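You operate a simulated robot arm through the tools that you are given. There is no shell and no other tool.

Carry out the task below with a simulated robot arm. There is one attempt and no reset: what you move stays moved.

JOB
Load the kiln table's tile marked up to 550 C into the kiln; set the dial within its band.
Fine: the dial stands on a mark; the tile lies on the tray on the hearth; the door ends shut and latched, the power stays off; the other two ticketed tiles on the kiln table stay put.

The check looks at the end state, three seconds after you hand in, the way a careful person would. Anything else that was tipped, shoved, dropped, spilled or broken makes it a failure.

ROBOT AND FRAMES
A 7-joint arm with a fingered hand on a trunk, on a base that moves. Base frame: it is fixed to the floor where the robot stands at the start and does not move with it; the origin is under the middle of the robot, x ahead of it, y to its left, z up. Readings come in mm, degrees, newtons and seconds.
It reaches about 1228 mm from its shoulder. Its first joint turns from -115.0 to 115.0 degrees. Places, roughly: door latch [3300, -400, 1100]; floor of tray L31 [3500, -400, 900]; heat dial [3600, -900, 1000]; kiln door [3400, -400, 900]; kiln switch [3700, -1000, 1000]; square stopper [3500, -250, 1250]; start button [3600, -1000, 1000]; tile [3500, -1000, 1000]; tray [3500, -500, 1000]; vent slider [3400, -500, 1200]. Payload 5 kg.
The tool frame sits at the grasp point between the pads (the TCP): z along the fingers, y along the line on which they close. The tips reach 32 mm beyond it. The gripper opens to 160 mm; its body begins 89 mm behind the TCP. The gripper is a hand of 4 fingers: y runs from the thumb to the fingers, the wrist lies at [0, 0, -267] in the tool frame, and closing takes about 1.5 s.
Orientation is that of the tool frame in the base frame, as a unit quaternion [x, y, z, w]. With the fingers straight down and closing along the base's y, the tool's x points along the base's -x, its y along +y and its z along -z.

CONTROLS
- The arm moves only by the tool jog_arm. Its argument "targets" is a list of rows, each an object of numbers (a shift or turn left out is 0, a gripper value left out holds the last): "ax", "ay", "az": the turn, a rotation vector about the base's x, y, z in rad; "tx", "ty", "tz": the shift along the base's x, y, z in mm. In form: [{"ax": .., "ay": .., "az": .., "tx": .., "ty": .., "tz": ..}, ...]. A call has 1 to 20 rows; each row shifts and turns the commanded pose from where the row before left it. "fingers" is the closure, from 0 (fully open) to 1 (shut), set as the call begins (left out, the last holds). A row lasts 0.2 s, in which the tool goes at most 50 mm and 8.6 degrees; a call with a longer step from one row to the next is refused whole, and so is a gripper value outside its range. A pose out of reach is approached as far as the arm can. The call stops where the force on the tool passes 90 N (or 10 N more than at its start, if that is more) or the arm is blocked; 0.2 s more then pass. The fingers move at their own pace (about 45 mm/s each) and stop on an object; they squeeze with about 22 N. The grip force told is the motor's: it shows also when the fingers shut on nothing. Time passes only in rows, and 0.2 s behind the last, so rows that do not move let the fingers close. The reply holds the time, the measured pose of the TCP, the force on the tool along the base axes, the opening and the grip force, in the units named above and with some noise, with the torque about the TCP (base axes, N m) and any sound that the robot's microphone picked up.
- Cameras (640 x 400 px; columns grow to the right, rows downward): "scene" is now at [25.4, 187.8, 1710.3]; the picture's right is [-0.17, -0.99, 0.00], its down [-0.51, 0.09, -0.86] and it looks along [0.84, -0.14, -0.52] (base axes); focal length 276 px, centre (320, 200). "wrist" rides on the gripper at [80, -4, -114] in the tool frame; the picture's right is [0.05, 1.00, 0.00], its down [-0.82, 0.04, -0.58] and it looks along [-0.58, 0.03, 0.82] (tool axes); focal length 265 px, centre (320, 200). There is no depth. A picture from a camera that has moved, and an enlarged one, comes with that camera's place and axes in the base frame and with its lens. The place of the scene camera against the robot may be out by one fixed shift of up to 12 mm in any direction.
- camera(camera): a new picture of that camera. It takes no simulated time.
- move_column(by): slides the trunk up (or, below 0, down) by that many mm; the arm and the scene camera ride with it, the base frame stays. It gives what a move gives, with no picture.
- drive_base(legs): drives the robot by 1 to 6 legs, each [ahead, turn to the left] in mm and degrees, along the robot's own axes; the way and the turn of a leg run together, so that a leg with both is an arc; at most 1500 mm and 180 degrees a leg. The arm and the cameras ride along, it lands a little off, and it stops where it bumps. It gives what a move gives.
- curl_fingers(finger1, finger2, finger3, thumb_bend): sets how far each is bent, from 0 (flat) to 1 (curled in); at 0.3 the hand is open as for a grip, at 0.7 the pads meet at the TCP. One left out holds its place. A second passes; each finger stops where it meets its share of the squeeze, and holds until it gets a number again. A gripper value or a shape takes the hand back. It gives what a move gives, with no picture; readings hold the bend of each and the force on the fingers (four entries, about 0 where the hand has none), thumb and palm.
- grasp_type(shape): the hand has 4 fingers and takes this shape, open, in about a second: jaw (thumb against the fingers, like two jaws); tri (thumb and two fingers); tip (a fingertip pinch); poke (one finger out to press); point (the index stretched); flat (the hand flat); cup (the hand cupped); fist (a fist). The gripper value then closes the fingers along that shape, each until it touches; the sizes above hold for jaw. It gives what a move gives, with no picture.
- turn_head(pan, tilt): turns the head with the scene camera to pan (to the left, within 155 degrees either way) and tilt (down, from -29 to 69), counted from straight ahead of the robot. It gives what a move gives.
- enlarge(camera, box): a new picture of the part [left, top, right, bottom] of that camera's present view, enlarged. It takes no simulated time.
- close_job(): hands the job in; it is judged then, once.

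Nothing tells you exact positions but the pictures and the camera data. Unless the task says otherwise, let go and move clear before handing in.

The tools are called after ">>>" by a JSON object that holds its "op" and its "data". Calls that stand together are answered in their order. jog_arm: Moves the arm, as the interface text tells. Its arguments: {"type":"object","properties":{"targets":{"type":"array","items":{"type":"object","properties":{"ax":{"type":"number"},"ay":{"type":"number"},"az":{"type":"number"},"tx":{"type":"number"},"ty":{"type":"number"},"tz":{"type":"number"}}}},"fingers":{"type":"number"}},"required":["targets"]} The other tools are called the same way: move_column (by) moves the trunk up or down; grasp_type (shape) gives the hand a shape; curl_fingers (finger1, finger2, finger3, thumb_bend) moves the fingers one by one; drive_base (legs) drives the base; turn_head (pan, tilt) turns the head that bears the scene camera; camera (camera) takes a picture; enlarge (camera, box) takes an enlarged picture of a part of a camera's view; close_job () hands the job in.

At the start:

```text
t: 0.0
tool_pos: [737.5, 8.2, 1187.7]
tool_rot: [0.0, 1.0, 0.0, 0.0]
contact_force: [0.3, -0.7, 0.0]
ft_torque: [0.0, -0.02, 0.03]
opening: 159.8
finger_force: 0.1
shape: jaw
bend: [0.3, 0.3, 0.3, 0.3]
finger forces: [0.0, 0.1, 0.0, 0.1, 0.0, 0.1]
trunk travel left (down, up): [-525.0, 465.0]
robot x, y, heading: [2.3, 0.7, 0.0]
head pan, tilt (commanded): [-9.7, 31.1]
```

scene: 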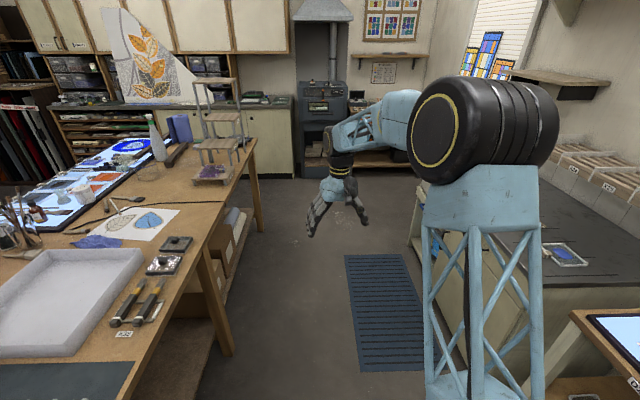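
wrist: 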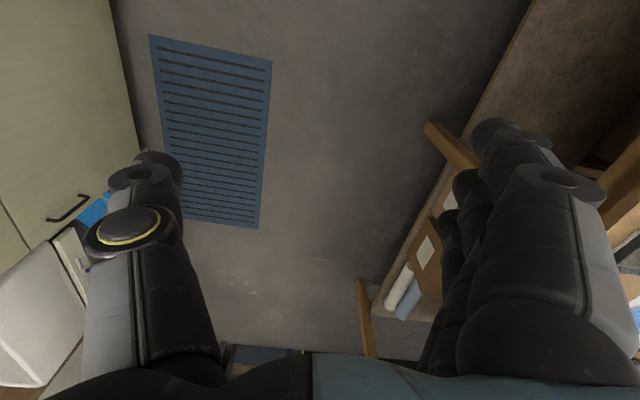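

The kiln stands at the far wall, about 3.4 m ahead; I am in a workshop aisle between a bench on the left and cabinets on the right. First I look closer at the kiln area.

>>> {"op": "enlarge", "data": {"camera": "scene", "box": [270, 0, 450, 200]}}

>>> {"op": "enlarge", "data": {"camera": "scene", "box": [340, 20, 640, 200]}}

```text
2.00 times, centred on (360, 100) of scene
camera zoom: at [25.4, 187.8, 1710.3], right [-0.17, -0.99, 0.0], down [-0.51, 0.09, -0.86], along [0.84, -0.14, -0.52], focal length 552 px, centre (240, 400)
```

zoom: 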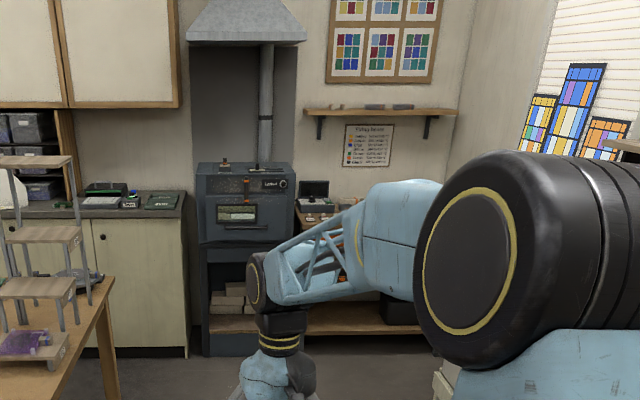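

```text
2.13 times, centred on (490, 110) of scene
camera zoom: at [25.4, 187.8, 1710.3], right [-0.17, -0.99, 0.0], down [-0.51, 0.09, -0.86], along [0.84, -0.14, -0.52], focal length 588 px, centre (-43, 392)
```

zoom: 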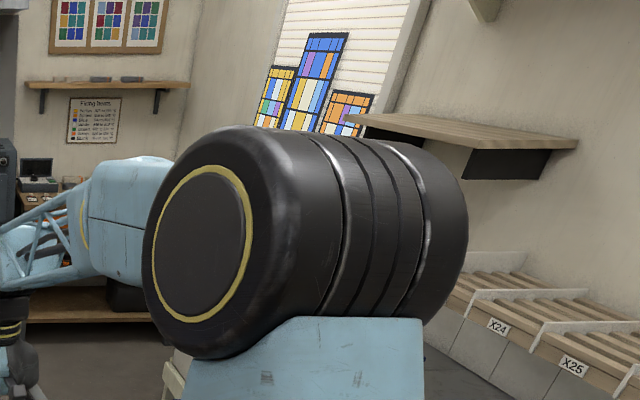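

The kiln sits in a niche with a table to its right. Before driving I check the aisle clearance to both sides.

>>> {"op": "turn_head", "data": {"pan": -45, "tilt": 40}}

>>> {"op": "camera", "data": {"camera": "scene"}}

>>> {"op": "turn_head", "data": {"pan": 10, "tilt": 45}}

>>> {"op": "camera", "data": {"camera": "scene"}}

```text
t: 1.0
tool_pos: [737.0, 8.6, 1187.1]
tool_rot: [-0.001, 1.0, 0.0, 0.0]
contact_force: [-0.6, 0.0, 0.6]
ft_torque: [-0.02, -0.04, -0.03]
opening: 159.7
finger_force: 0.1
shape: jaw
bend: [0.3, 0.3, 0.3, 0.3]
finger forces: [0.0, 0.0, 0.0, 0.0, 0.0, 0.0]
trunk travel left (down, up): [-525.0, 465.0]
robot x, y, heading: [-0.5, -0.3, 0.1]
head pan, tilt (commanded): [-45.0, 40.0]
```

```text
taken
camera scene: at [-3.1, 142.9, 1696.7], right [-0.71, -0.71, 0.0], down [-0.45, 0.45, -0.77], along [0.54, -0.54, -0.64], focal length 276 px, centre (320, 200)
```

scene: 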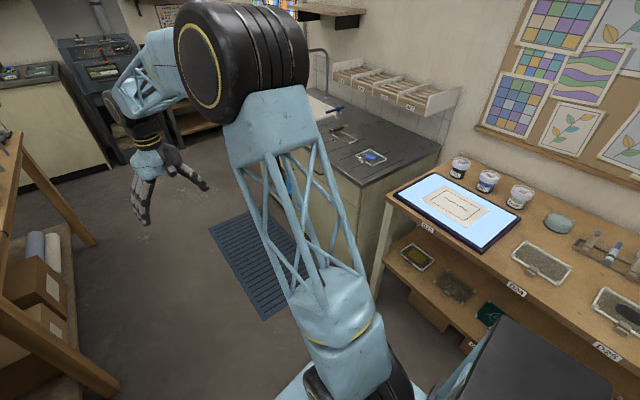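

```text
t: 2.2
tool_pos: [736.4, 8.2, 1186.7]
tool_rot: [-0.001, 1.0, 0.0, 0.0]
contact_force: [-0.3, 0.1, -0.2]
ft_torque: [-0.02, -0.01, 0.01]
opening: 159.9
finger_force: 0.1
shape: jaw
bend: [0.3, 0.3, 0.3, 0.3]
finger forces: [0.0, 0.0, 0.0, 0.0, 0.0, 0.0]
trunk travel left (down, up): [-525.0, 465.0]
robot x, y, heading: [-0.8, 1.4, 0.0]
head pan, tilt (commanded): [10.0, 45.0]
```

```text
taken
camera scene: at [16.9, 217.1, 1689.5], right [0.17, -0.98, 0.0], down [-0.7, -0.12, -0.71], along [0.7, 0.12, -0.71], focal length 276 px, centre (320, 200)
```

scene: 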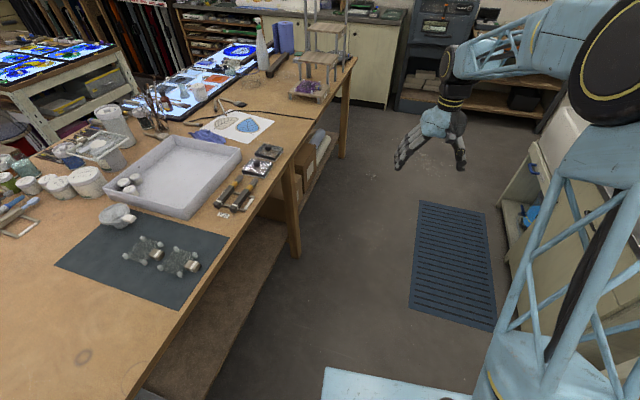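

The aisle is clear: bench edge at about y=+400..600, right cabinet edge near y=-750. I drive ahead with a slight right shift, and then look again.

>>> {"op": "drive_base", "data": {"legs": [[0, -10], [1400, 0], [0, 10]]}}

>>> {"op": "turn_head", "data": {"pan": 0, "tilt": 30}}

>>> {"op": "camera", "data": {"camera": "scene"}}

>>> {"op": "turn_head", "data": {"pan": -40, "tilt": 40}}

>>> {"op": "camera", "data": {"camera": "scene"}}

```text
t: 10.6
tool_pos: [2100.0, -229.0, 1187.8]
tool_rot: [-0.001, 1.0, -0.001, 0.0]
contact_force: [-0.3, 0.1, 0.3]
ft_torque: [-0.03, -0.01, 0.01]
opening: 159.7
finger_force: 0.1
shape: jaw
bend: [0.3, 0.3, 0.3, 0.3]
finger forces: [0.1, 0.0, 0.1, 0.0, 0.0, 0.1]
trunk travel left (down, up): [-525.0, 465.0]
robot x, y, heading: [1363.0, -238.0, 0.0]
head pan, tilt (commanded): [10.0, 45.0]
```

```text
t: 11.3
tool_pos: [2099.6, -229.7, 1188.1]
tool_rot: [-0.001, 1.0, 0.0, 0.0]
contact_force: [-0.3, 0.2, 1.4]
ft_torque: [0.02, 0.0, -0.01]
opening: 159.8
finger_force: 0.1
shape: jaw
bend: [0.3, 0.3, 0.3, 0.3]
finger forces: [0.0, 0.0, 0.0, 0.0, 0.0, 0.0]
trunk travel left (down, up): [-525.0, 465.0]
robot x, y, heading: [1363.0, -234.8, 0.2]
head pan, tilt (commanded): [0.0, 30.0]
```

```text
taken
camera scene: at [1390.4, -36.1, 1712.0], right [0.0, -1.0, 0.0], down [-0.5, 0.0, -0.87], along [0.87, 0.0, -0.5], focal length 276 px, centre (320, 200)
```

scene: 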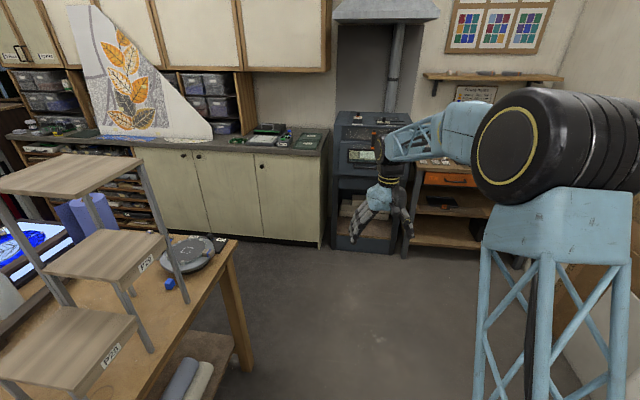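

```text
t: 12.4
tool_pos: [2100.2, -229.5, 1187.4]
tool_rot: [-0.001, 1.0, 0.0, 0.001]
contact_force: [1.2, -0.4, -0.3]
ft_torque: [-0.01, -0.02, -0.01]
opening: 159.8
finger_force: 0.0
shape: jaw
bend: [0.3, 0.3, 0.3, 0.3]
finger forces: [0.0, 0.0, 0.1, 0.0, 0.1, 0.0]
trunk travel left (down, up): [-525.0, 465.0]
robot x, y, heading: [1363.6, -238.6, 0.2]
head pan, tilt (commanded): [-40.0, 40.0]
```

```text
taken
camera scene: at [1365.2, -90.8, 1696.7], right [-0.64, -0.77, 0.0], down [-0.49, 0.41, -0.77], along [0.59, -0.49, -0.64], focal length 276 px, centre (320, 200)
```

scene: 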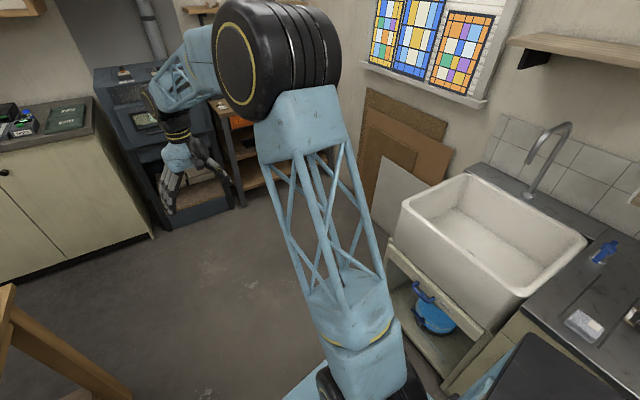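

The sink ends around x≈2300 and the floor ahead is free up to the kiln. I enlarge to view the kiln and table.

>>> {"op": "turn_head", "data": {"pan": -10, "tilt": 20}}

>>> {"op": "enlarge", "data": {"camera": "scene", "box": [270, 90, 450, 240]}}

```text
t: 13.4
tool_pos: [2100.3, -229.5, 1187.9]
tool_rot: [-0.001, 1.0, 0.0, -0.001]
contact_force: [0.6, -0.2, -0.4]
ft_torque: [0.0, 0.0, 0.02]
opening: 160.1
finger_force: 0.1
shape: jaw
bend: [0.3, 0.3, 0.3, 0.3]
finger forces: [0.1, 0.0, 0.0, 0.0, 0.1, 0.0]
trunk travel left (down, up): [-525.0, 465.0]
robot x, y, heading: [1365.5, -241.0, -0.1]
head pan, tilt (commanded): [-10.0, 20.0]
```

```text
2.67 times, centred on (360, 165) of scene
camera zoom: at [1391.7, -52.4, 1728.1], right [-0.17, -0.98, 0.0], down [-0.34, 0.06, -0.94], along [0.93, -0.16, -0.34], focal length 736 px, centre (213, 293)
```

zoom: 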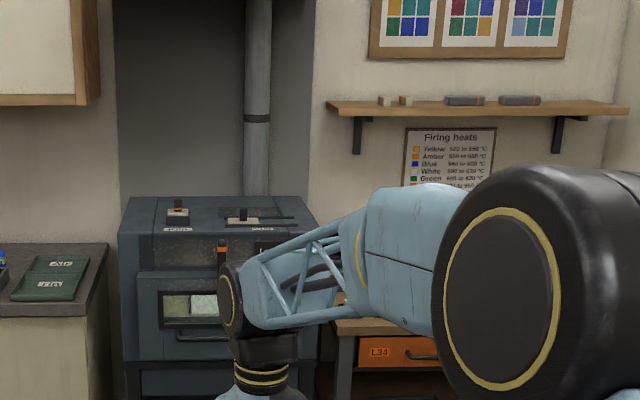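

A firing-heat chart hangs on the wall, and the kiln shows a top stopper, vent slider, latch handle and door. I drive closer.

>>> {"op": "drive_base", "data": {"legs": [[0, -12], [800, 0], [0, 12]]}}

>>> {"op": "turn_head", "data": {"pan": -15, "tilt": 30}}

>>> {"op": "camera", "data": {"camera": "scene"}}

>>> {"op": "turn_head", "data": {"pan": -45, "tilt": 30}}

>>> {"op": "camera", "data": {"camera": "scene"}}

```text
t: 19.3
tool_pos: [2892.7, -378.0, 1187.8]
tool_rot: [-0.008, 1.0, -0.001, 0.0]
contact_force: [0.8, 0.3, 0.4]
ft_torque: [-0.02, -0.01, 0.02]
opening: 159.9
finger_force: 0.0
shape: jaw
bend: [0.3, 0.3, 0.3, 0.3]
finger forces: [0.0, 0.1, 0.1, 0.0, 0.0, 0.0]
trunk travel left (down, up): [-525.0, 465.0]
robot x, y, heading: [2159.4, -398.4, 0.9]
head pan, tilt (commanded): [-10.0, 20.0]
```

```text
t: 20.0
tool_pos: [2891.8, -379.0, 1187.8]
tool_rot: [-0.009, 1.0, 0.0, 0.0]
contact_force: [0.0, -0.3, -0.6]
ft_torque: [0.01, -0.01, -0.02]
opening: 160.1
finger_force: 0.1
shape: jaw
bend: [0.3, 0.3, 0.3, 0.3]
finger forces: [0.0, 0.1, 0.0, 0.1, 0.1, 0.1]
trunk travel left (down, up): [-525.0, 465.0]
robot x, y, heading: [2153.2, -402.7, 1.0]
head pan, tilt (commanded): [-15.0, 30.0]
```

```text
taken
camera scene: at [2177.2, -220.6, 1712.1], right [-0.24, -0.97, 0.0], down [-0.48, 0.12, -0.87], along [0.84, -0.21, -0.5], focal length 276 px, centre (320, 200)
```

scene: 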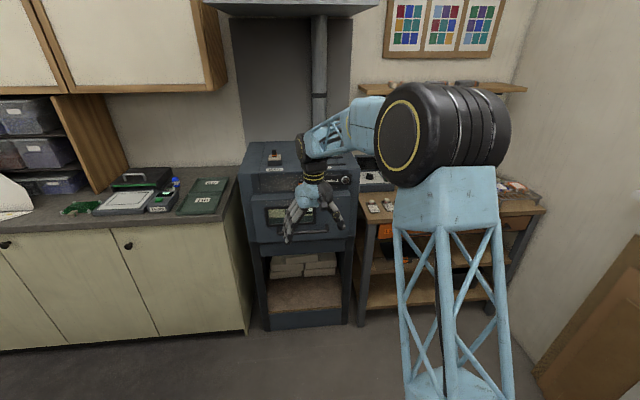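

```text
t: 21.0
tool_pos: [2893.6, -379.3, 1188.0]
tool_rot: [-0.009, 1.0, 0.0, 0.0]
contact_force: [0.5, 0.2, 1.6]
ft_torque: [-0.01, -0.02, -0.01]
opening: 159.7
finger_force: 0.0
shape: jaw
bend: [0.3, 0.3, 0.3, 0.3]
finger forces: [0.1, 0.1, 0.0, 0.0, 0.0, 0.0]
trunk travel left (down, up): [-525.0, 465.0]
robot x, y, heading: [2156.9, -401.7, 1.2]
head pan, tilt (commanded): [-45.0, 30.0]
```

```text
taken
camera scene: at [2154.5, -261.5, 1712.1], right [-0.69, -0.72, 0.0], down [-0.36, 0.35, -0.87], along [0.62, -0.6, -0.5], focal length 276 px, centre (320, 200)
```

scene: 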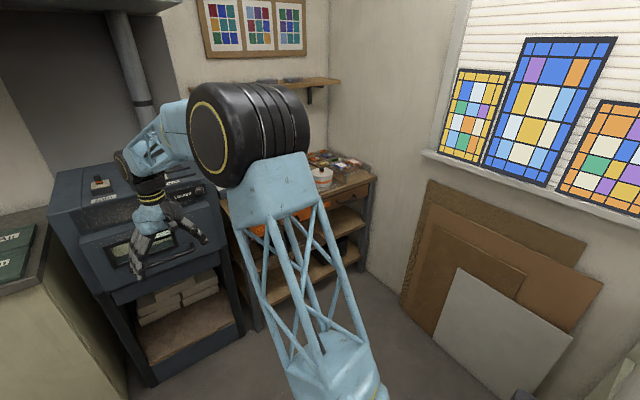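

The table to the right of the kiln is hidden by my own arm. I pull the hand back and up, then shift the base to the right so that the camera has a clear view.

>>> {"op": "jog_arm", "data": {"targets": [{"tx": -40, "tz": 25}, {"tx": -40, "tz": 25}, {"tx": -40, "tz": 25}, {"tx": -40, "tz": 25}, {"tx": -40, "tz": 25}]}}

>>> {"op": "drive_base", "data": {"legs": [[0, -45], [400, 0], [0, 45]]}}

>>> {"op": "turn_head", "data": {"pan": 0, "tilt": 30}}

>>> {"op": "camera", "data": {"camera": "scene"}}

>>> {"op": "camera", "data": {"camera": "wrist"}}

```text
t: 22.2
tool_pos: [2690.3, -375.0, 1313.3]
tool_rot: [-0.01, 1.0, 0.0, 0.001]
contact_force: [-0.4, 0.2, 0.1]
ft_torque: [-0.01, 0.01, -0.01]
opening: 160.1
finger_force: 0.1
shape: jaw
bend: [0.3, 0.3, 0.3, 0.3]
finger forces: [0.1, 0.0, 0.0, 0.0, 0.0, 0.0]
trunk travel left (down, up): [-525.0, 465.0]
robot x, y, heading: [2153.8, -401.6, 0.7]
head pan, tilt (commanded): [-45.0, 30.0]
```

```text
t: 29.0
tool_pos: [2985.3, -634.2, 1311.3]
tool_rot: [-0.023, 1.0, -0.001, 0.0]
contact_force: [-0.1, -0.4, 0.0]
ft_torque: [0.0, 0.0, -0.03]
opening: 160.2
finger_force: 0.0
shape: jaw
bend: [0.3, 0.3, 0.3, 0.3]
finger forces: [0.0, 0.1, 0.1, 0.0, 0.1, 0.0]
trunk travel left (down, up): [-525.0, 465.0]
robot x, y, heading: [2450.1, -677.1, 2.6]
head pan, tilt (commanded): [-45.0, 30.0]
```

```text
t: 30.1
tool_pos: [2985.9, -635.7, 1312.5]
tool_rot: [-0.024, 1.0, 0.0, -0.001]
contact_force: [-0.4, -0.9, -0.9]
ft_torque: [-0.01, -0.02, 0.04]
opening: 159.7
finger_force: 0.0
shape: jaw
bend: [0.3, 0.3, 0.3, 0.3]
finger forces: [0.1, 0.0, 0.1, 0.1, 0.1, 0.0]
trunk travel left (down, up): [-525.0, 465.0]
robot x, y, heading: [2451.2, -673.0, 2.6]
head pan, tilt (commanded): [0.0, 30.0]
```

```text
taken
camera scene: at [2467.8, -471.2, 1712.1], right [0.04, -1.0, 0.0], down [-0.5, -0.02, -0.87], along [0.87, 0.04, -0.5], focal length 276 px, centre (320, 200)
```

scene: 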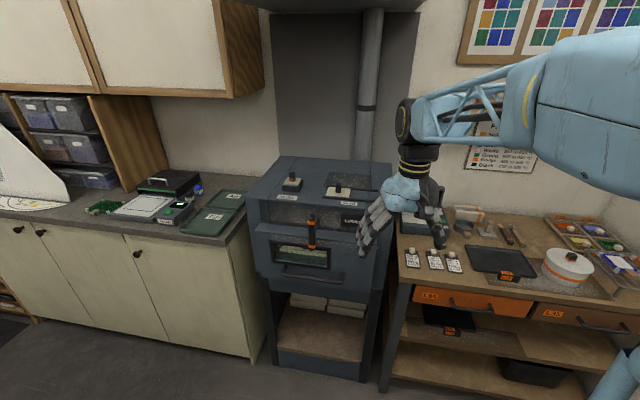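

```text
taken
camera wrist: at [2905.7, -643.7, 1426.1], right [-0.1, 1.0, 0.0], down [0.81, 0.08, 0.58], along [0.57, 0.06, -0.82], focal length 265 px, centre (320, 200)
```

wrist: 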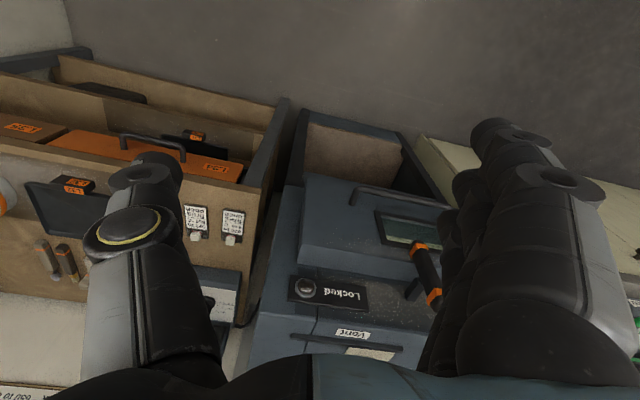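

Now I see the kiln front, three ticketed tiles on the table front, a lidded pot, a dark tray, and a controller half hidden. I zoom in on each.

>>> {"op": "enlarge", "data": {"camera": "scene", "box": [240, 150, 400, 290]}}

>>> {"op": "enlarge", "data": {"camera": "scene", "box": [390, 235, 480, 290]}}

>>> {"op": "enlarge", "data": {"camera": "scene", "box": [440, 190, 640, 330]}}

>>> {"op": "enlarge", "data": {"camera": "wrist", "box": [180, 200, 480, 370]}}

```text
2.86 times, centred on (320, 220) of scene
camera zoom: at [2467.8, -471.2, 1712.1], right [0.04, -1.0, 0.0], down [-0.5, -0.02, -0.87], along [0.87, 0.04, -0.5], focal length 788 px, centre (320, 143)
```

zoom: 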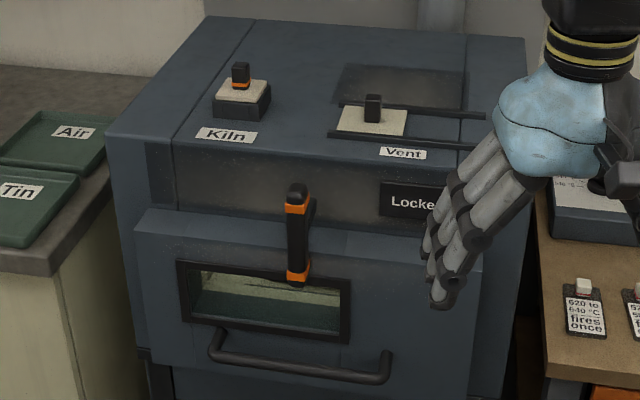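

```text
7.11 times, centred on (435, 262) of scene
camera zoom: at [2467.8, -471.2, 1712.1], right [0.04, -1.0, 0.0], down [-0.5, -0.02, -0.87], along [0.87, 0.04, -0.5], focal length 1962 px, centre (-498, -244)
```

zoom: 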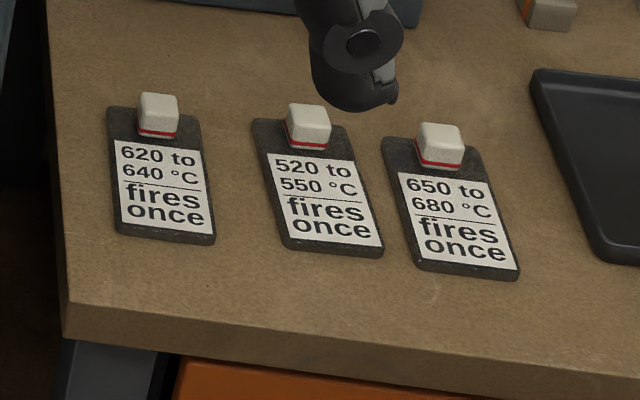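

```text
2.86 times, centred on (540, 260) of scene
camera zoom: at [2467.8, -471.2, 1712.1], right [0.04, -1.0, 0.0], down [-0.5, -0.02, -0.87], along [0.87, 0.04, -0.5], focal length 788 px, centre (-309, 29)
```

zoom: 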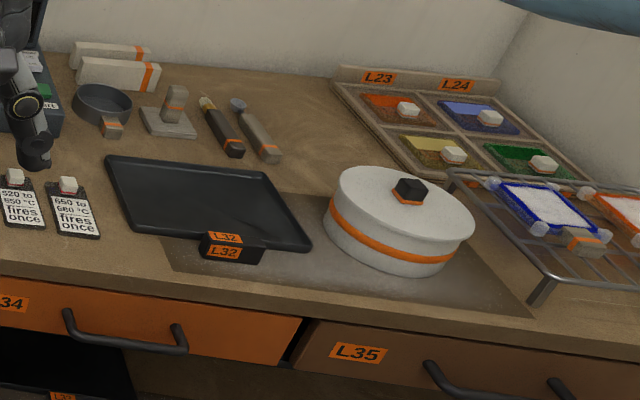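

```text
2.13 times, centred on (330, 285) of wrist
camera zoom: at [2905.7, -643.7, 1426.1], right [-0.1, 1.0, 0.0], down [0.81, 0.08, 0.58], along [0.57, 0.06, -0.82], focal length 566 px, centre (299, 19)
```

zoom: 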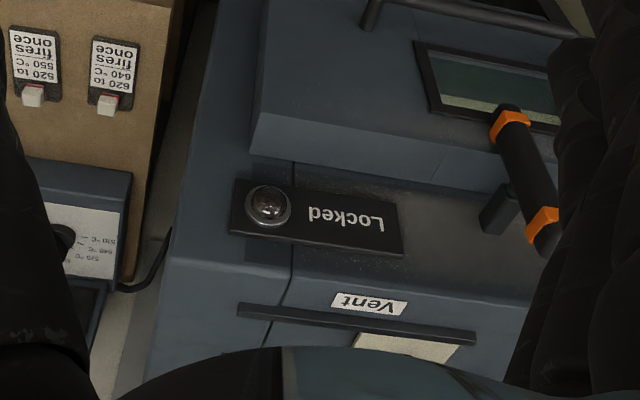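

The middle tile is the 520–550 °C one. I zoom further on the latch, the door and its hinge side, and on the controller.

>>> {"op": "enlarge", "data": {"camera": "scene", "box": [245, 205, 345, 300]}}

>>> {"op": "enlarge", "data": {"camera": "scene", "box": [250, 200, 400, 390]}}

>>> {"op": "enlarge", "data": {"camera": "wrist", "box": [180, 250, 260, 340]}}

>>> {"op": "enlarge", "data": {"camera": "wrist", "box": [340, 180, 460, 320]}}

```text
4.21 times, centred on (295, 252) of scene
camera zoom: at [2467.8, -471.2, 1712.1], right [0.04, -1.0, 0.0], down [-0.5, -0.02, -0.87], along [0.87, 0.04, -0.5], focal length 1162 px, centre (425, -21)
```

zoom: 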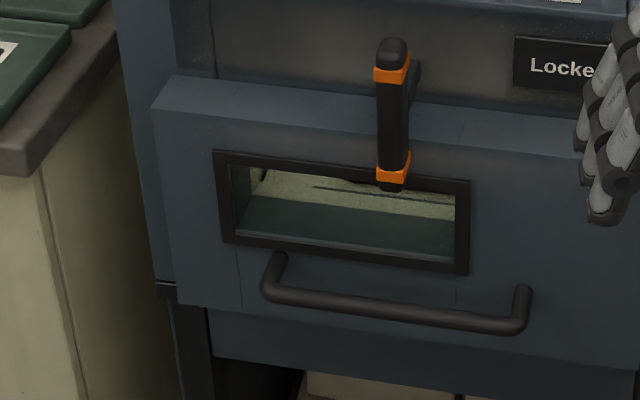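

```text
2.11 times, centred on (325, 295) of scene
camera zoom: at [2467.8, -471.2, 1712.1], right [0.04, -1.0, 0.0], down [-0.5, -0.02, -0.87], along [0.87, 0.04, -0.5], focal length 581 px, centre (310, 0)
```

zoom: 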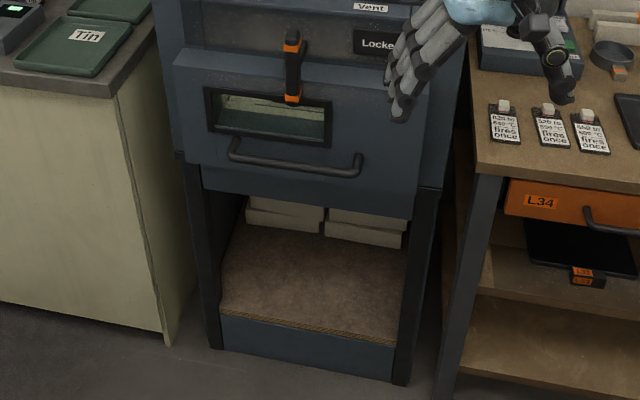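

```text
4.44 times, centred on (220, 295) of wrist
camera zoom: at [2905.7, -643.7, 1426.1], right [-0.1, 1.0, 0.0], down [0.81, 0.08, 0.58], along [0.57, 0.06, -0.82], focal length 1180 px, centre (764, -222)
```

zoom: 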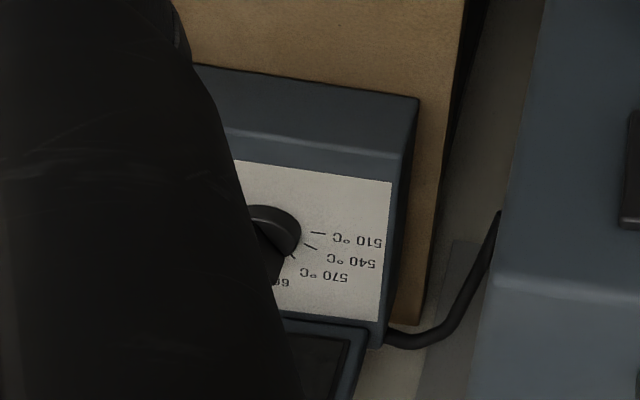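

```text
2.86 times, centred on (400, 250) of wrist
camera zoom: at [2905.7, -643.7, 1426.1], right [-0.1, 1.0, 0.0], down [0.81, 0.08, 0.58], along [0.57, 0.06, -0.82], focal length 758 px, centre (91, 57)
```

zoom: 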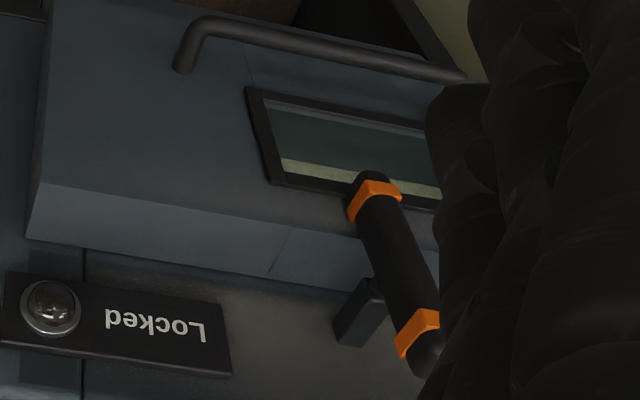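

The dial face reads 510 / 540 / 570 / 60x °C, so 540 lies within 520–550. Now I bring the wrist camera in front of the kiln door to understand the latch and hinge.

>>> {"op": "jog_arm", "data": {"targets": [{"tx": -23, "ty": 34, "tz": -10, "ay": -0.087}, {"tx": -23, "ty": 34, "tz": -10, "ay": -0.087}, {"tx": -23, "ty": 34, "tz": -10, "ay": -0.087}, {"tx": -23, "ty": 34, "tz": -10, "ay": -0.087}, {"tx": -23, "ty": 34, "tz": -10, "ay": -0.087}, {"tx": -23, "ty": 34, "tz": -10, "ay": -0.087}]}}

>>> {"op": "camera", "data": {"camera": "wrist"}}

>>> {"op": "camera", "data": {"camera": "scene"}}

```text
t: 31.7
tool_pos: [2879.6, -480.8, 1251.7]
tool_rot: [0.042, 0.965, -0.02, 0.26]
contact_force: [0.9, -2.3, -0.1]
ft_torque: [0.11, 0.05, 0.04]
opening: 160.3
finger_force: 0.1
shape: jaw
bend: [0.3, 0.3, 0.3, 0.3]
finger forces: [0.0, 0.1, 0.0, 0.0, 0.0, 0.1]
trunk travel left (down, up): [-525.0, 465.0]
robot x, y, heading: [2451.0, -672.5, 2.9]
head pan, tilt (commanded): [0.0, 30.0]
stopped in row 6: the arm was blocked; the commanded pose is now the measured one
```

```text
taken
camera wrist: at [2753.0, -472.1, 1310.4], right [0.05, 1.0, -0.04], down [0.42, 0.02, 0.91], along [0.91, -0.06, -0.42], focal length 265 px, centre (320, 200)
```

wrist: 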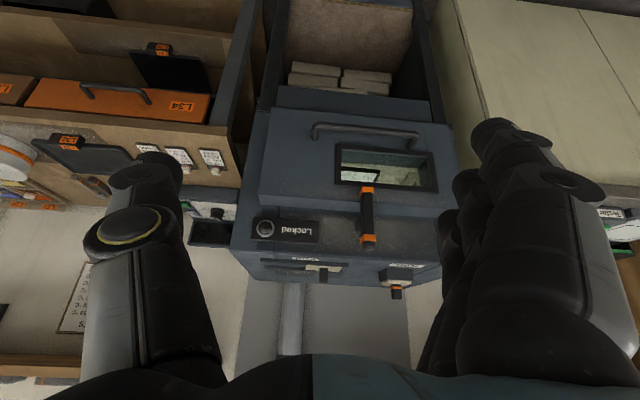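

```text
taken
camera scene: at [2469.0, -475.1, 1711.6], right [0.04, -1.0, 0.0], down [-0.5, -0.02, -0.87], along [0.86, 0.04, -0.5], focal length 276 px, centre (320, 200)
```

scene: 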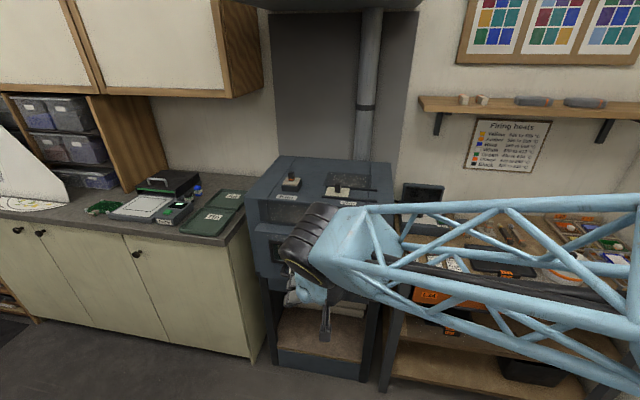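

The wrist camera has an (upside-down) view of the kiln front. I zoom in for measuring.

>>> {"op": "enlarge", "data": {"camera": "wrist", "box": [230, 80, 470, 310]}}

>>> {"op": "enlarge", "data": {"camera": "wrist", "box": [320, 130, 450, 250]}}

>>> {"op": "enlarge", "data": {"camera": "scene", "box": [455, 110, 555, 180]}}

```text
1.74 times, centred on (350, 195) of wrist
camera zoom: at [2753.0, -472.1, 1310.4], right [0.05, 1.0, -0.04], down [0.42, 0.02, 0.91], along [0.91, -0.06, -0.42], focal length 462 px, centre (268, 209)
```

zoom: 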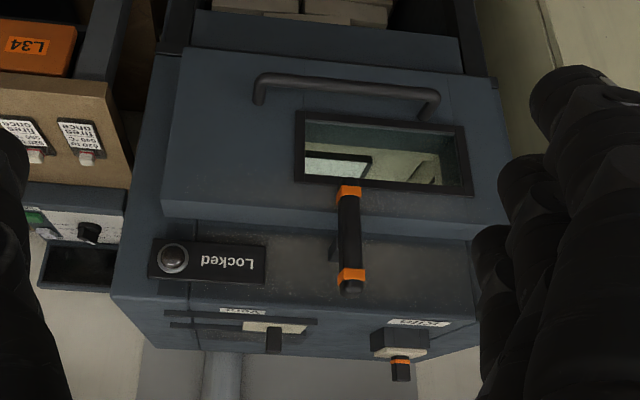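

```text
3.33 times, centred on (385, 190) of wrist
camera zoom: at [2753.0, -472.1, 1310.4], right [0.05, 1.0, -0.04], down [0.42, 0.02, 0.91], along [0.91, -0.06, -0.42], focal length 885 px, centre (103, 233)
```

zoom: 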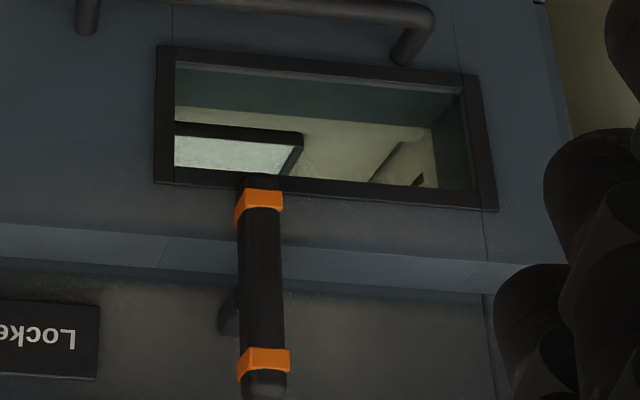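

```text
5.71 times, centred on (505, 145) of scene
camera zoom: at [2469.0, -475.1, 1711.6], right [0.04, -1.0, 0.0], down [-0.5, -0.02, -0.87], along [0.86, 0.04, -0.5], focal length 1576 px, centre (-737, 514)
```

zoom: 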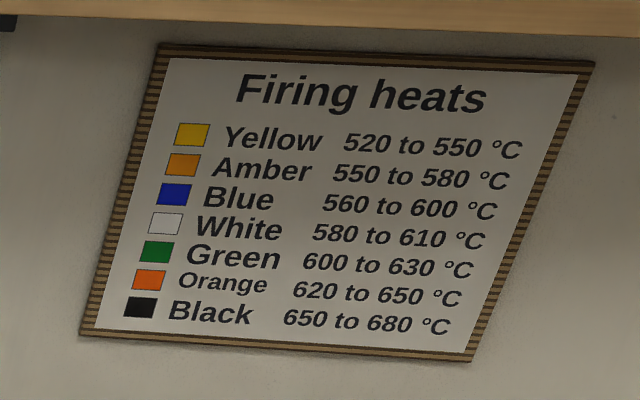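

The lever runs from about (3289,-405,1167) down to (3262,-404,1035), with its pivot block above the door's top edge. I move the hand to look at the latch from the right side, to see how it moves.

>>> {"op": "jog_arm", "data": {"targets": [{"tx": 34, "ty": -17, "tz": -19, "ay": -0.063}, {"tx": 34, "ty": -17, "tz": -19, "ay": -0.063}, {"tx": 34, "ty": -17, "tz": -19, "ay": -0.063}, {"tx": 34, "ty": -17, "tz": -19, "ay": -0.063}, {"tx": 34, "ty": -17, "tz": -19, "ay": -0.063}, {"tx": 34, "ty": -17, "tz": -19, "ay": -0.063}, {"tx": 34, "ty": -17, "tz": -19, "ay": -0.063}, {"az": 0.131}, {"az": 0.131}, {"az": 0.131}, {"az": 0.131}]}}

>>> {"op": "camera", "data": {"camera": "wrist"}}

>>> {"op": "enlarge", "data": {"camera": "wrist", "box": [200, 100, 440, 300]}}

```text
t: 34.3
tool_pos: [3046.8, -382.1, 1105.0]
tool_rot: [-0.326, 0.829, 0.174, 0.42]
contact_force: [0.6, -0.8, 0.0]
ft_torque: [0.02, 0.0, 0.01]
opening: 160.1
finger_force: 0.0
shape: jaw
bend: [0.3, 0.3, 0.3, 0.3]
finger forces: [0.0, 0.0, 0.0, 0.0, 0.0, 0.1]
out of reach, approached as far as the arm can: row 9
trunk travel left (down, up): [-525.0, 465.0]
robot x, y, heading: [2449.1, -676.1, 2.4]
head pan, tilt (commanded): [0.0, 30.0]
stopped in row 11: the arm was blocked; the commanded pose is now the measured one
```

```text
taken
camera wrist: at [2948.0, -482.1, 1107.4], right [-0.71, 0.71, -0.03], down [-0.01, 0.03, 1.0], along [0.71, 0.71, -0.01], focal length 265 px, centre (320, 200)
```

wrist: 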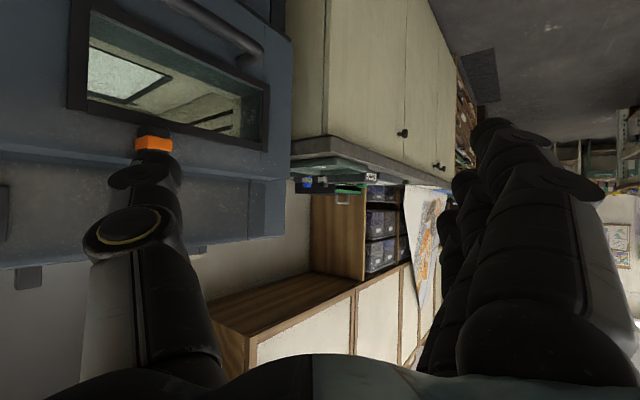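

```text
2.00 times, centred on (320, 200) of wrist
camera zoom: at [2948.0, -482.1, 1107.4], right [-0.71, 0.71, -0.03], down [-0.01, 0.03, 1.0], along [0.71, 0.71, -0.01], focal length 531 px, centre (320, 200)
```

zoom: 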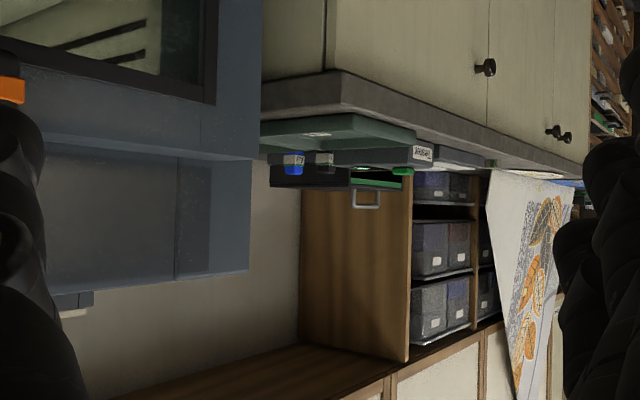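

The wrist reached a joint limit and drifted. I yaw the hand back to straight, away from the kiln.

>>> {"op": "jog_arm", "data": {"targets": [{"tx": -20, "ty": -20, "az": -0.131}, {"tx": -20, "ty": -20, "az": -0.131}, {"tx": -10, "ty": -20, "az": -0.131}, {"ty": -20, "az": -0.131}, {"ty": -20, "az": -0.131}, {"ty": -20, "az": -0.1}]}}

>>> {"op": "camera", "data": {"camera": "wrist"}}

>>> {"op": "camera", "data": {"camera": "scene"}}

```text
t: 35.7
tool_pos: [3021.5, -490.1, 1114.4]
tool_rot: [0.004, 0.891, 0.005, 0.453]
contact_force: [0.4, -0.9, 0.0]
ft_torque: [-0.02, -0.03, 0.02]
opening: 160.0
finger_force: 0.0
shape: jaw
bend: [0.3, 0.3, 0.3, 0.3]
finger forces: [0.0, 0.0, 0.0, 0.0, 0.1, 0.0]
out of reach, approached as far as the arm can: row 2, 3, 4
trunk travel left (down, up): [-525.0, 465.0]
robot x, y, heading: [2448.0, -671.0, 2.7]
head pan, tilt (commanded): [0.0, 30.0]
```

```text
taken
camera wrist: at [2881.5, -495.3, 1116.4], right [-0.03, 1.0, -0.03], down [0.01, 0.03, 1.0], along [1.0, 0.03, -0.01], focal length 265 px, centre (320, 200)
```

wrist: 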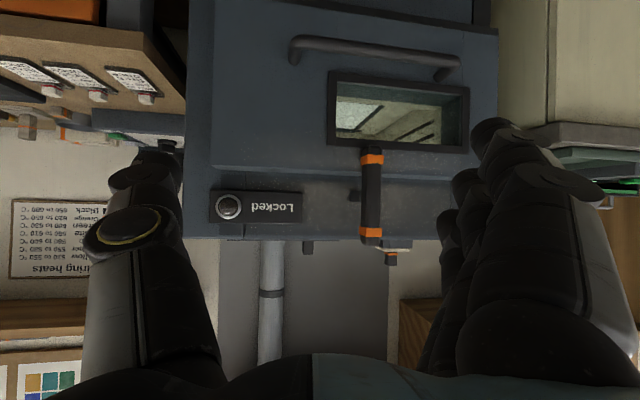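

```text
taken
camera scene: at [2468.5, -471.9, 1712.1], right [0.05, -1.0, 0.0], down [-0.5, -0.02, -0.87], along [0.86, 0.04, -0.5], focal length 276 px, centre (320, 200)
```

scene: 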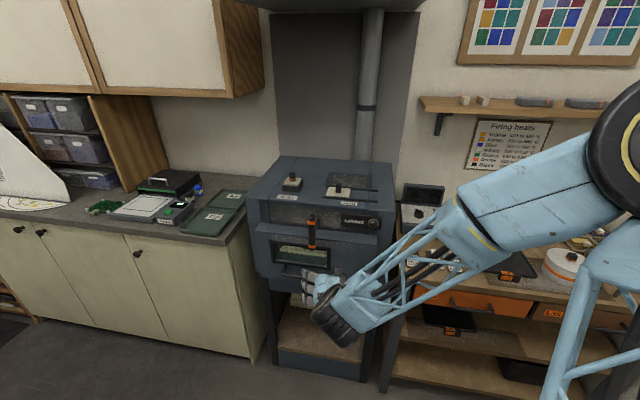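

The camera is now level and square to the front. I zoom onto the latch.

>>> {"op": "enlarge", "data": {"camera": "wrist", "box": [320, 130, 420, 260]}}

>>> {"op": "enlarge", "data": {"camera": "scene", "box": [290, 200, 350, 260]}}

>>> {"op": "enlarge", "data": {"camera": "wrist", "box": [180, 0, 510, 260]}}

```text
3.08 times, centred on (370, 195) of wrist
camera zoom: at [2881.5, -495.3, 1116.4], right [-0.03, 1.0, -0.03], down [0.01, 0.03, 1.0], along [1.0, 0.03, -0.01], focal length 817 px, centre (166, 215)
```

zoom: 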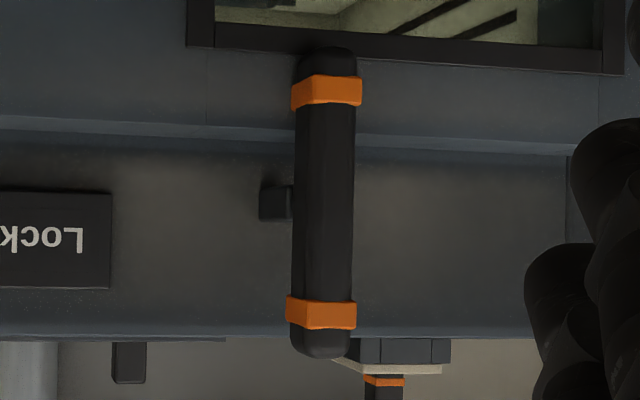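

```text
6.67 times, centred on (320, 230) of scene
camera zoom: at [2468.5, -471.9, 1712.1], right [0.05, -1.0, 0.0], down [-0.5, -0.02, -0.87], along [0.86, 0.04, -0.5], focal length 1839 px, centre (320, 0)
```

zoom: 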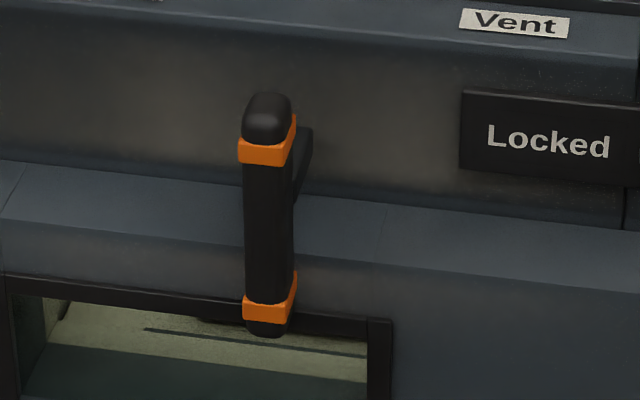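

```text
1.54 times, centred on (345, 130) of wrist
camera zoom: at [2881.5, -495.3, 1116.4], right [-0.03, 1.0, -0.03], down [0.01, 0.03, 1.0], along [1.0, 0.03, -0.01], focal length 408 px, centre (282, 308)
```

zoom: 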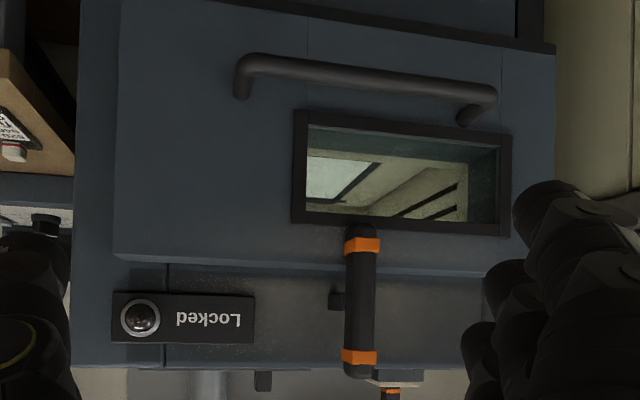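

The latch is a T-bar on a stem, about 148 mm long, centred near (3268,-405,1110). I'll grip it with the fingers pointing forward and turn it. First to a pre-grasp pose 120 mm in front.

>>> {"op": "jog_arm", "data": {"targets": [{"tx": 15, "ty": 14, "tz": 0, "ay": -0.105}, {"tx": 15, "ty": 14, "tz": 0, "ay": -0.105}, {"tx": 15, "ty": 14, "tz": 0, "ay": -0.105}, {"tx": 15, "ty": 14, "tz": 0, "ay": -0.105}, {"tx": 15, "ty": 14, "tz": 0, "ay": -0.105}, {"tx": 15, "ty": 14, "tz": 0, "ay": -0.105}]}}

>>> {"op": "camera", "data": {"camera": "wrist"}}

>>> {"op": "camera", "data": {"camera": "scene"}}

```text
t: 37.1
tool_pos: [3107.8, -405.8, 1112.1]
tool_rot: [0.0, 0.705, 0.007, 0.709]
contact_force: [0.7, -0.6, -0.2]
ft_torque: [-0.01, 0.0, 0.0]
opening: 160.1
finger_force: 0.1
shape: jaw
bend: [0.3, 0.3, 0.3, 0.3]
finger forces: [0.1, 0.0, 0.0, 0.1, 0.0, 0.1]
trunk travel left (down, up): [-525.0, 465.0]
robot x, y, heading: [2449.6, -674.1, 2.9]
head pan, tilt (commanded): [0.0, 30.0]
```

```text
taken
camera wrist: at [2993.4, -411.2, 1032.3], right [-0.01, 1.0, -0.04], down [-0.58, 0.03, 0.81], along [0.81, 0.03, 0.58], focal length 265 px, centre (320, 200)
```

wrist: 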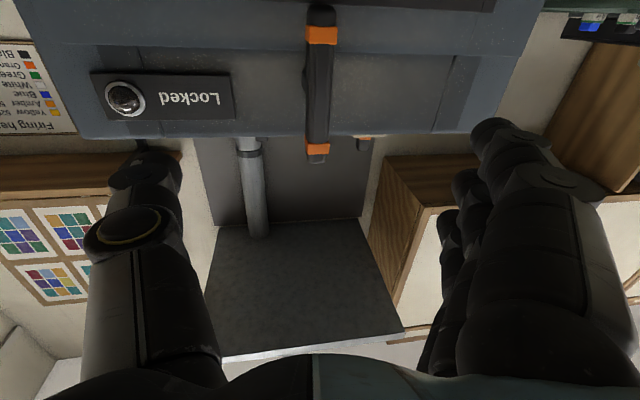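

```text
taken
camera scene: at [2468.0, -470.3, 1711.9], right [0.05, -1.0, 0.0], down [-0.5, -0.02, -0.87], along [0.86, 0.04, -0.5], focal length 276 px, centre (320, 200)
```

scene: 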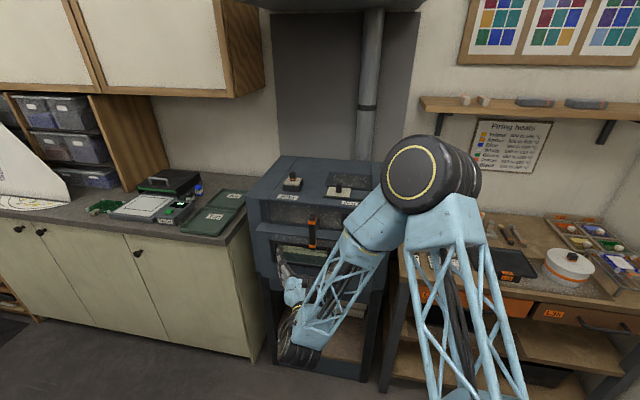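

The pose is good: lever centre at about (3273,-406,1107), the door face behind it near x=3313. I advance the open hand around the lever.

>>> {"op": "jog_arm", "data": {"targets": [{"tx": 30}, {"tx": 30}, {"tx": 30}, {"tx": 30}, {"tx": 30, "tz": -4}]}}

>>> {"op": "camera", "data": {"camera": "wrist"}}

>>> {"op": "enlarge", "data": {"camera": "scene", "box": [260, 190, 400, 310]}}

```text
t: 38.3
tool_pos: [3260.1, -405.7, 1108.9]
tool_rot: [0.0, 0.706, 0.008, 0.708]
contact_force: [-0.6, 0.6, 0.3]
ft_torque: [-0.03, 0.0, 0.01]
opening: 159.9
finger_force: 0.1
shape: jaw
bend: [0.3, 0.3, 0.3, 0.3]
finger forces: [0.0, 0.0, 0.1, 0.1, 0.1, 0.0]
trunk travel left (down, up): [-525.0, 465.0]
robot x, y, heading: [2454.4, -674.8, 2.5]
head pan, tilt (commanded): [0.0, 30.0]
```

```text
taken
camera wrist: at [3146.9, -410.9, 1028.7], right [-0.01, 1.0, -0.04], down [-0.58, 0.03, 0.81], along [0.81, 0.03, 0.58], focal length 265 px, centre (320, 200)
```

wrist: 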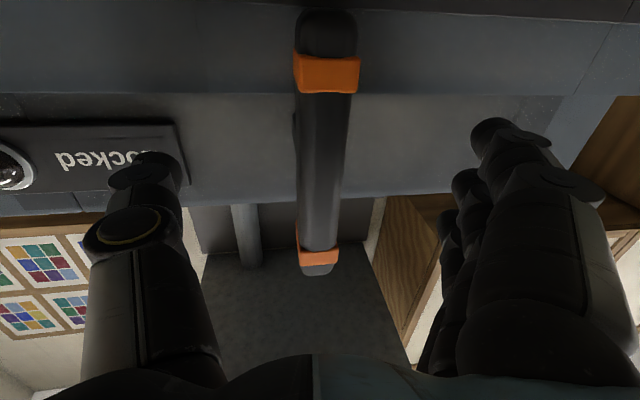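

```text
3.33 times, centred on (330, 250) of scene
camera zoom: at [2468.0, -470.9, 1712.0], right [0.05, -1.0, 0.0], down [-0.5, -0.02, -0.87], along [0.86, 0.04, -0.5], focal length 920 px, centre (287, 33)
```

zoom: 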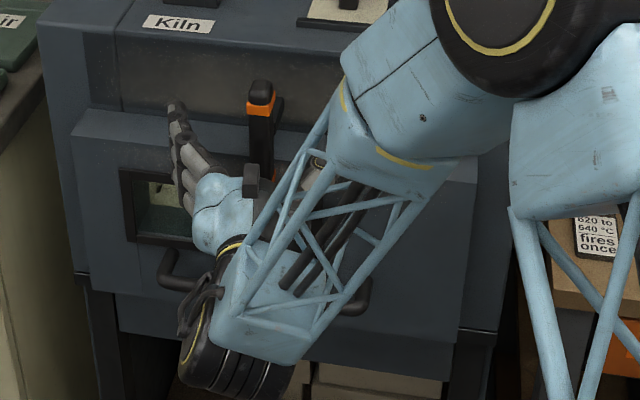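

The lever lies centred between thumb and fingers. I close the hand on it.

>>> {"op": "jog_arm", "data": {"targets": [{}, {}, {}, {}, {}, {}, {}, {}, {}], "fingers": 1.0}}

>>> {"op": "camera", "data": {"camera": "wrist"}}

```text
t: 40.3
tool_pos: [3259.2, -406.1, 1108.3]
tool_rot: [0.0, 0.706, 0.007, 0.708]
contact_force: [2.1, 0.6, 0.8]
ft_torque: [0.0, -0.01, -0.01]
opening: 19.0
finger_force: 22.1
shape: jaw
bend: [0.72, 0.72, 0.72, 0.7]
finger forces: [6.7, 6.7, 6.6, 0.0, 18.7, 0.1]
trunk travel left (down, up): [-525.0, 465.0]
robot x, y, heading: [2447.2, -672.3, 2.8]
head pan, tilt (commanded): [0.0, 30.0]
```

```text
taken
camera wrist: at [3146.7, -410.7, 1028.8], right [-0.01, 1.0, -0.04], down [-0.58, 0.03, 0.81], along [0.81, 0.03, 0.58], focal length 265 px, centre (320, 200)
```

wrist: 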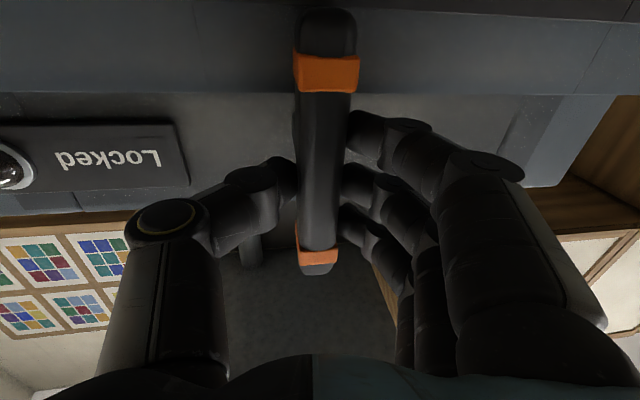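

Firmly gripped. I test-turn a little about the stem axis and read the torque.

>>> {"op": "jog_arm", "data": {"targets": [{"ax": 0.1}, {"ax": 0.1}]}}

>>> {"op": "camera", "data": {"camera": "wrist"}}

>>> {"op": "enlarge", "data": {"camera": "scene", "box": [260, 190, 400, 310]}}

```text
t: 40.9
tool_pos: [3260.1, -407.0, 1109.2]
tool_rot: [0.071, 0.702, 0.078, 0.705]
contact_force: [6.1, -1.4, 1.9]
ft_torque: [-0.07, -0.21, -0.1]
opening: 18.8
finger_force: 22.3
shape: jaw
bend: [0.71, 0.72, 0.72, 0.7]
finger forces: [6.1, 6.5, 7.1, 0.0, 19.8, 0.1]
trunk travel left (down, up): [-525.0, 465.0]
robot x, y, heading: [2449.6, -674.4, 2.5]
head pan, tilt (commanded): [0.0, 30.0]
```

```text
taken
camera wrist: at [3146.4, -395.5, 1029.6], right [-0.01, 0.99, 0.16], down [-0.58, -0.13, 0.8], along [0.81, -0.09, 0.57], focal length 265 px, centre (320, 200)
```

wrist: 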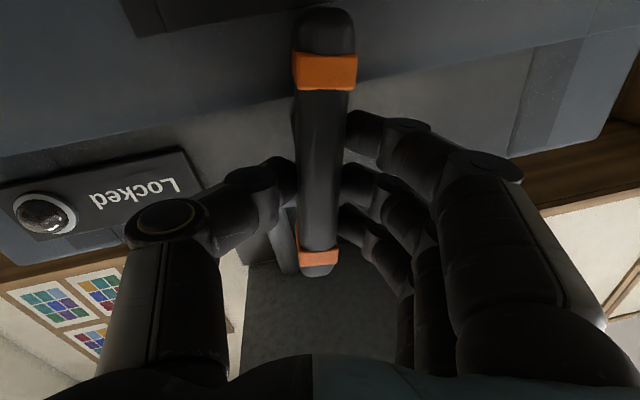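

```text
3.33 times, centred on (330, 250) of scene
camera zoom: at [2468.3, -471.2, 1712.1], right [0.04, -1.0, 0.0], down [-0.5, -0.02, -0.87], along [0.86, 0.04, -0.5], focal length 920 px, centre (287, 33)
```

zoom: 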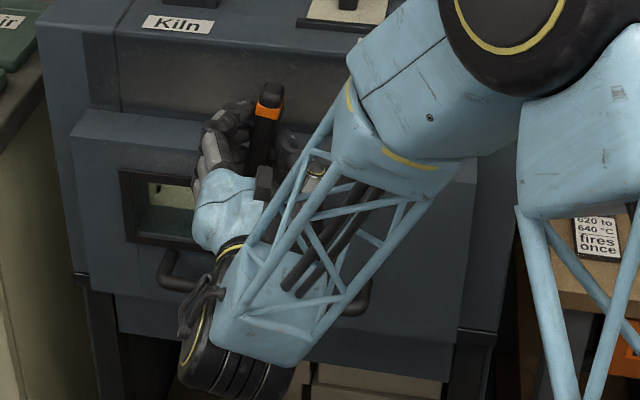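

The lever turns freely with the hand (clockwise seen from the front). I continue toward 90°.

>>> {"op": "jog_arm", "data": {"targets": [{"ax": 0.13}, {"ax": 0.13}, {"ax": 0.13}, {"ax": 0.13}, {"ax": 0.13}]}}

>>> {"op": "camera", "data": {"camera": "wrist"}}

```text
t: 42.1
tool_pos: [3259.8, -409.5, 1108.0]
tool_rot: [0.294, 0.64, 0.297, 0.645]
contact_force: [2.4, -15.4, 0.6]
ft_torque: [-0.15, -0.28, -0.51]
opening: 18.6
finger_force: 21.8
shape: jaw
bend: [0.71, 0.72, 0.73, 0.7]
finger forces: [4.6, 5.0, 6.1, 0.0, 24.6, 0.1]
trunk travel left (down, up): [-525.0, 465.0]
robot x, y, heading: [2447.0, -676.3, 2.5]
head pan, tilt (commanded): [0.0, 30.0]
```

```text
taken
camera wrist: at [3145.7, -351.9, 1053.1], right [-0.01, 0.69, 0.72], down [-0.58, -0.59, 0.56], along [0.81, -0.42, 0.4], focal length 265 px, centre (320, 200)
```

wrist: 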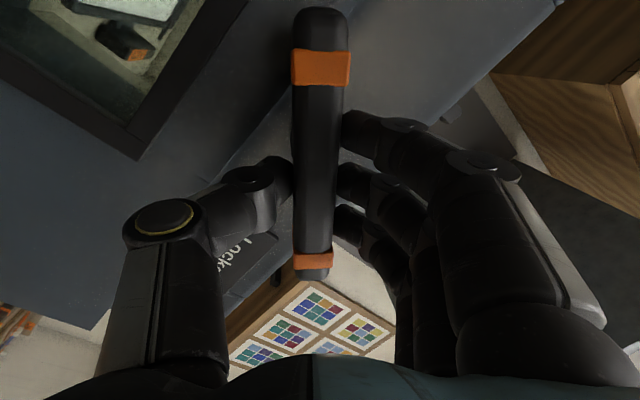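

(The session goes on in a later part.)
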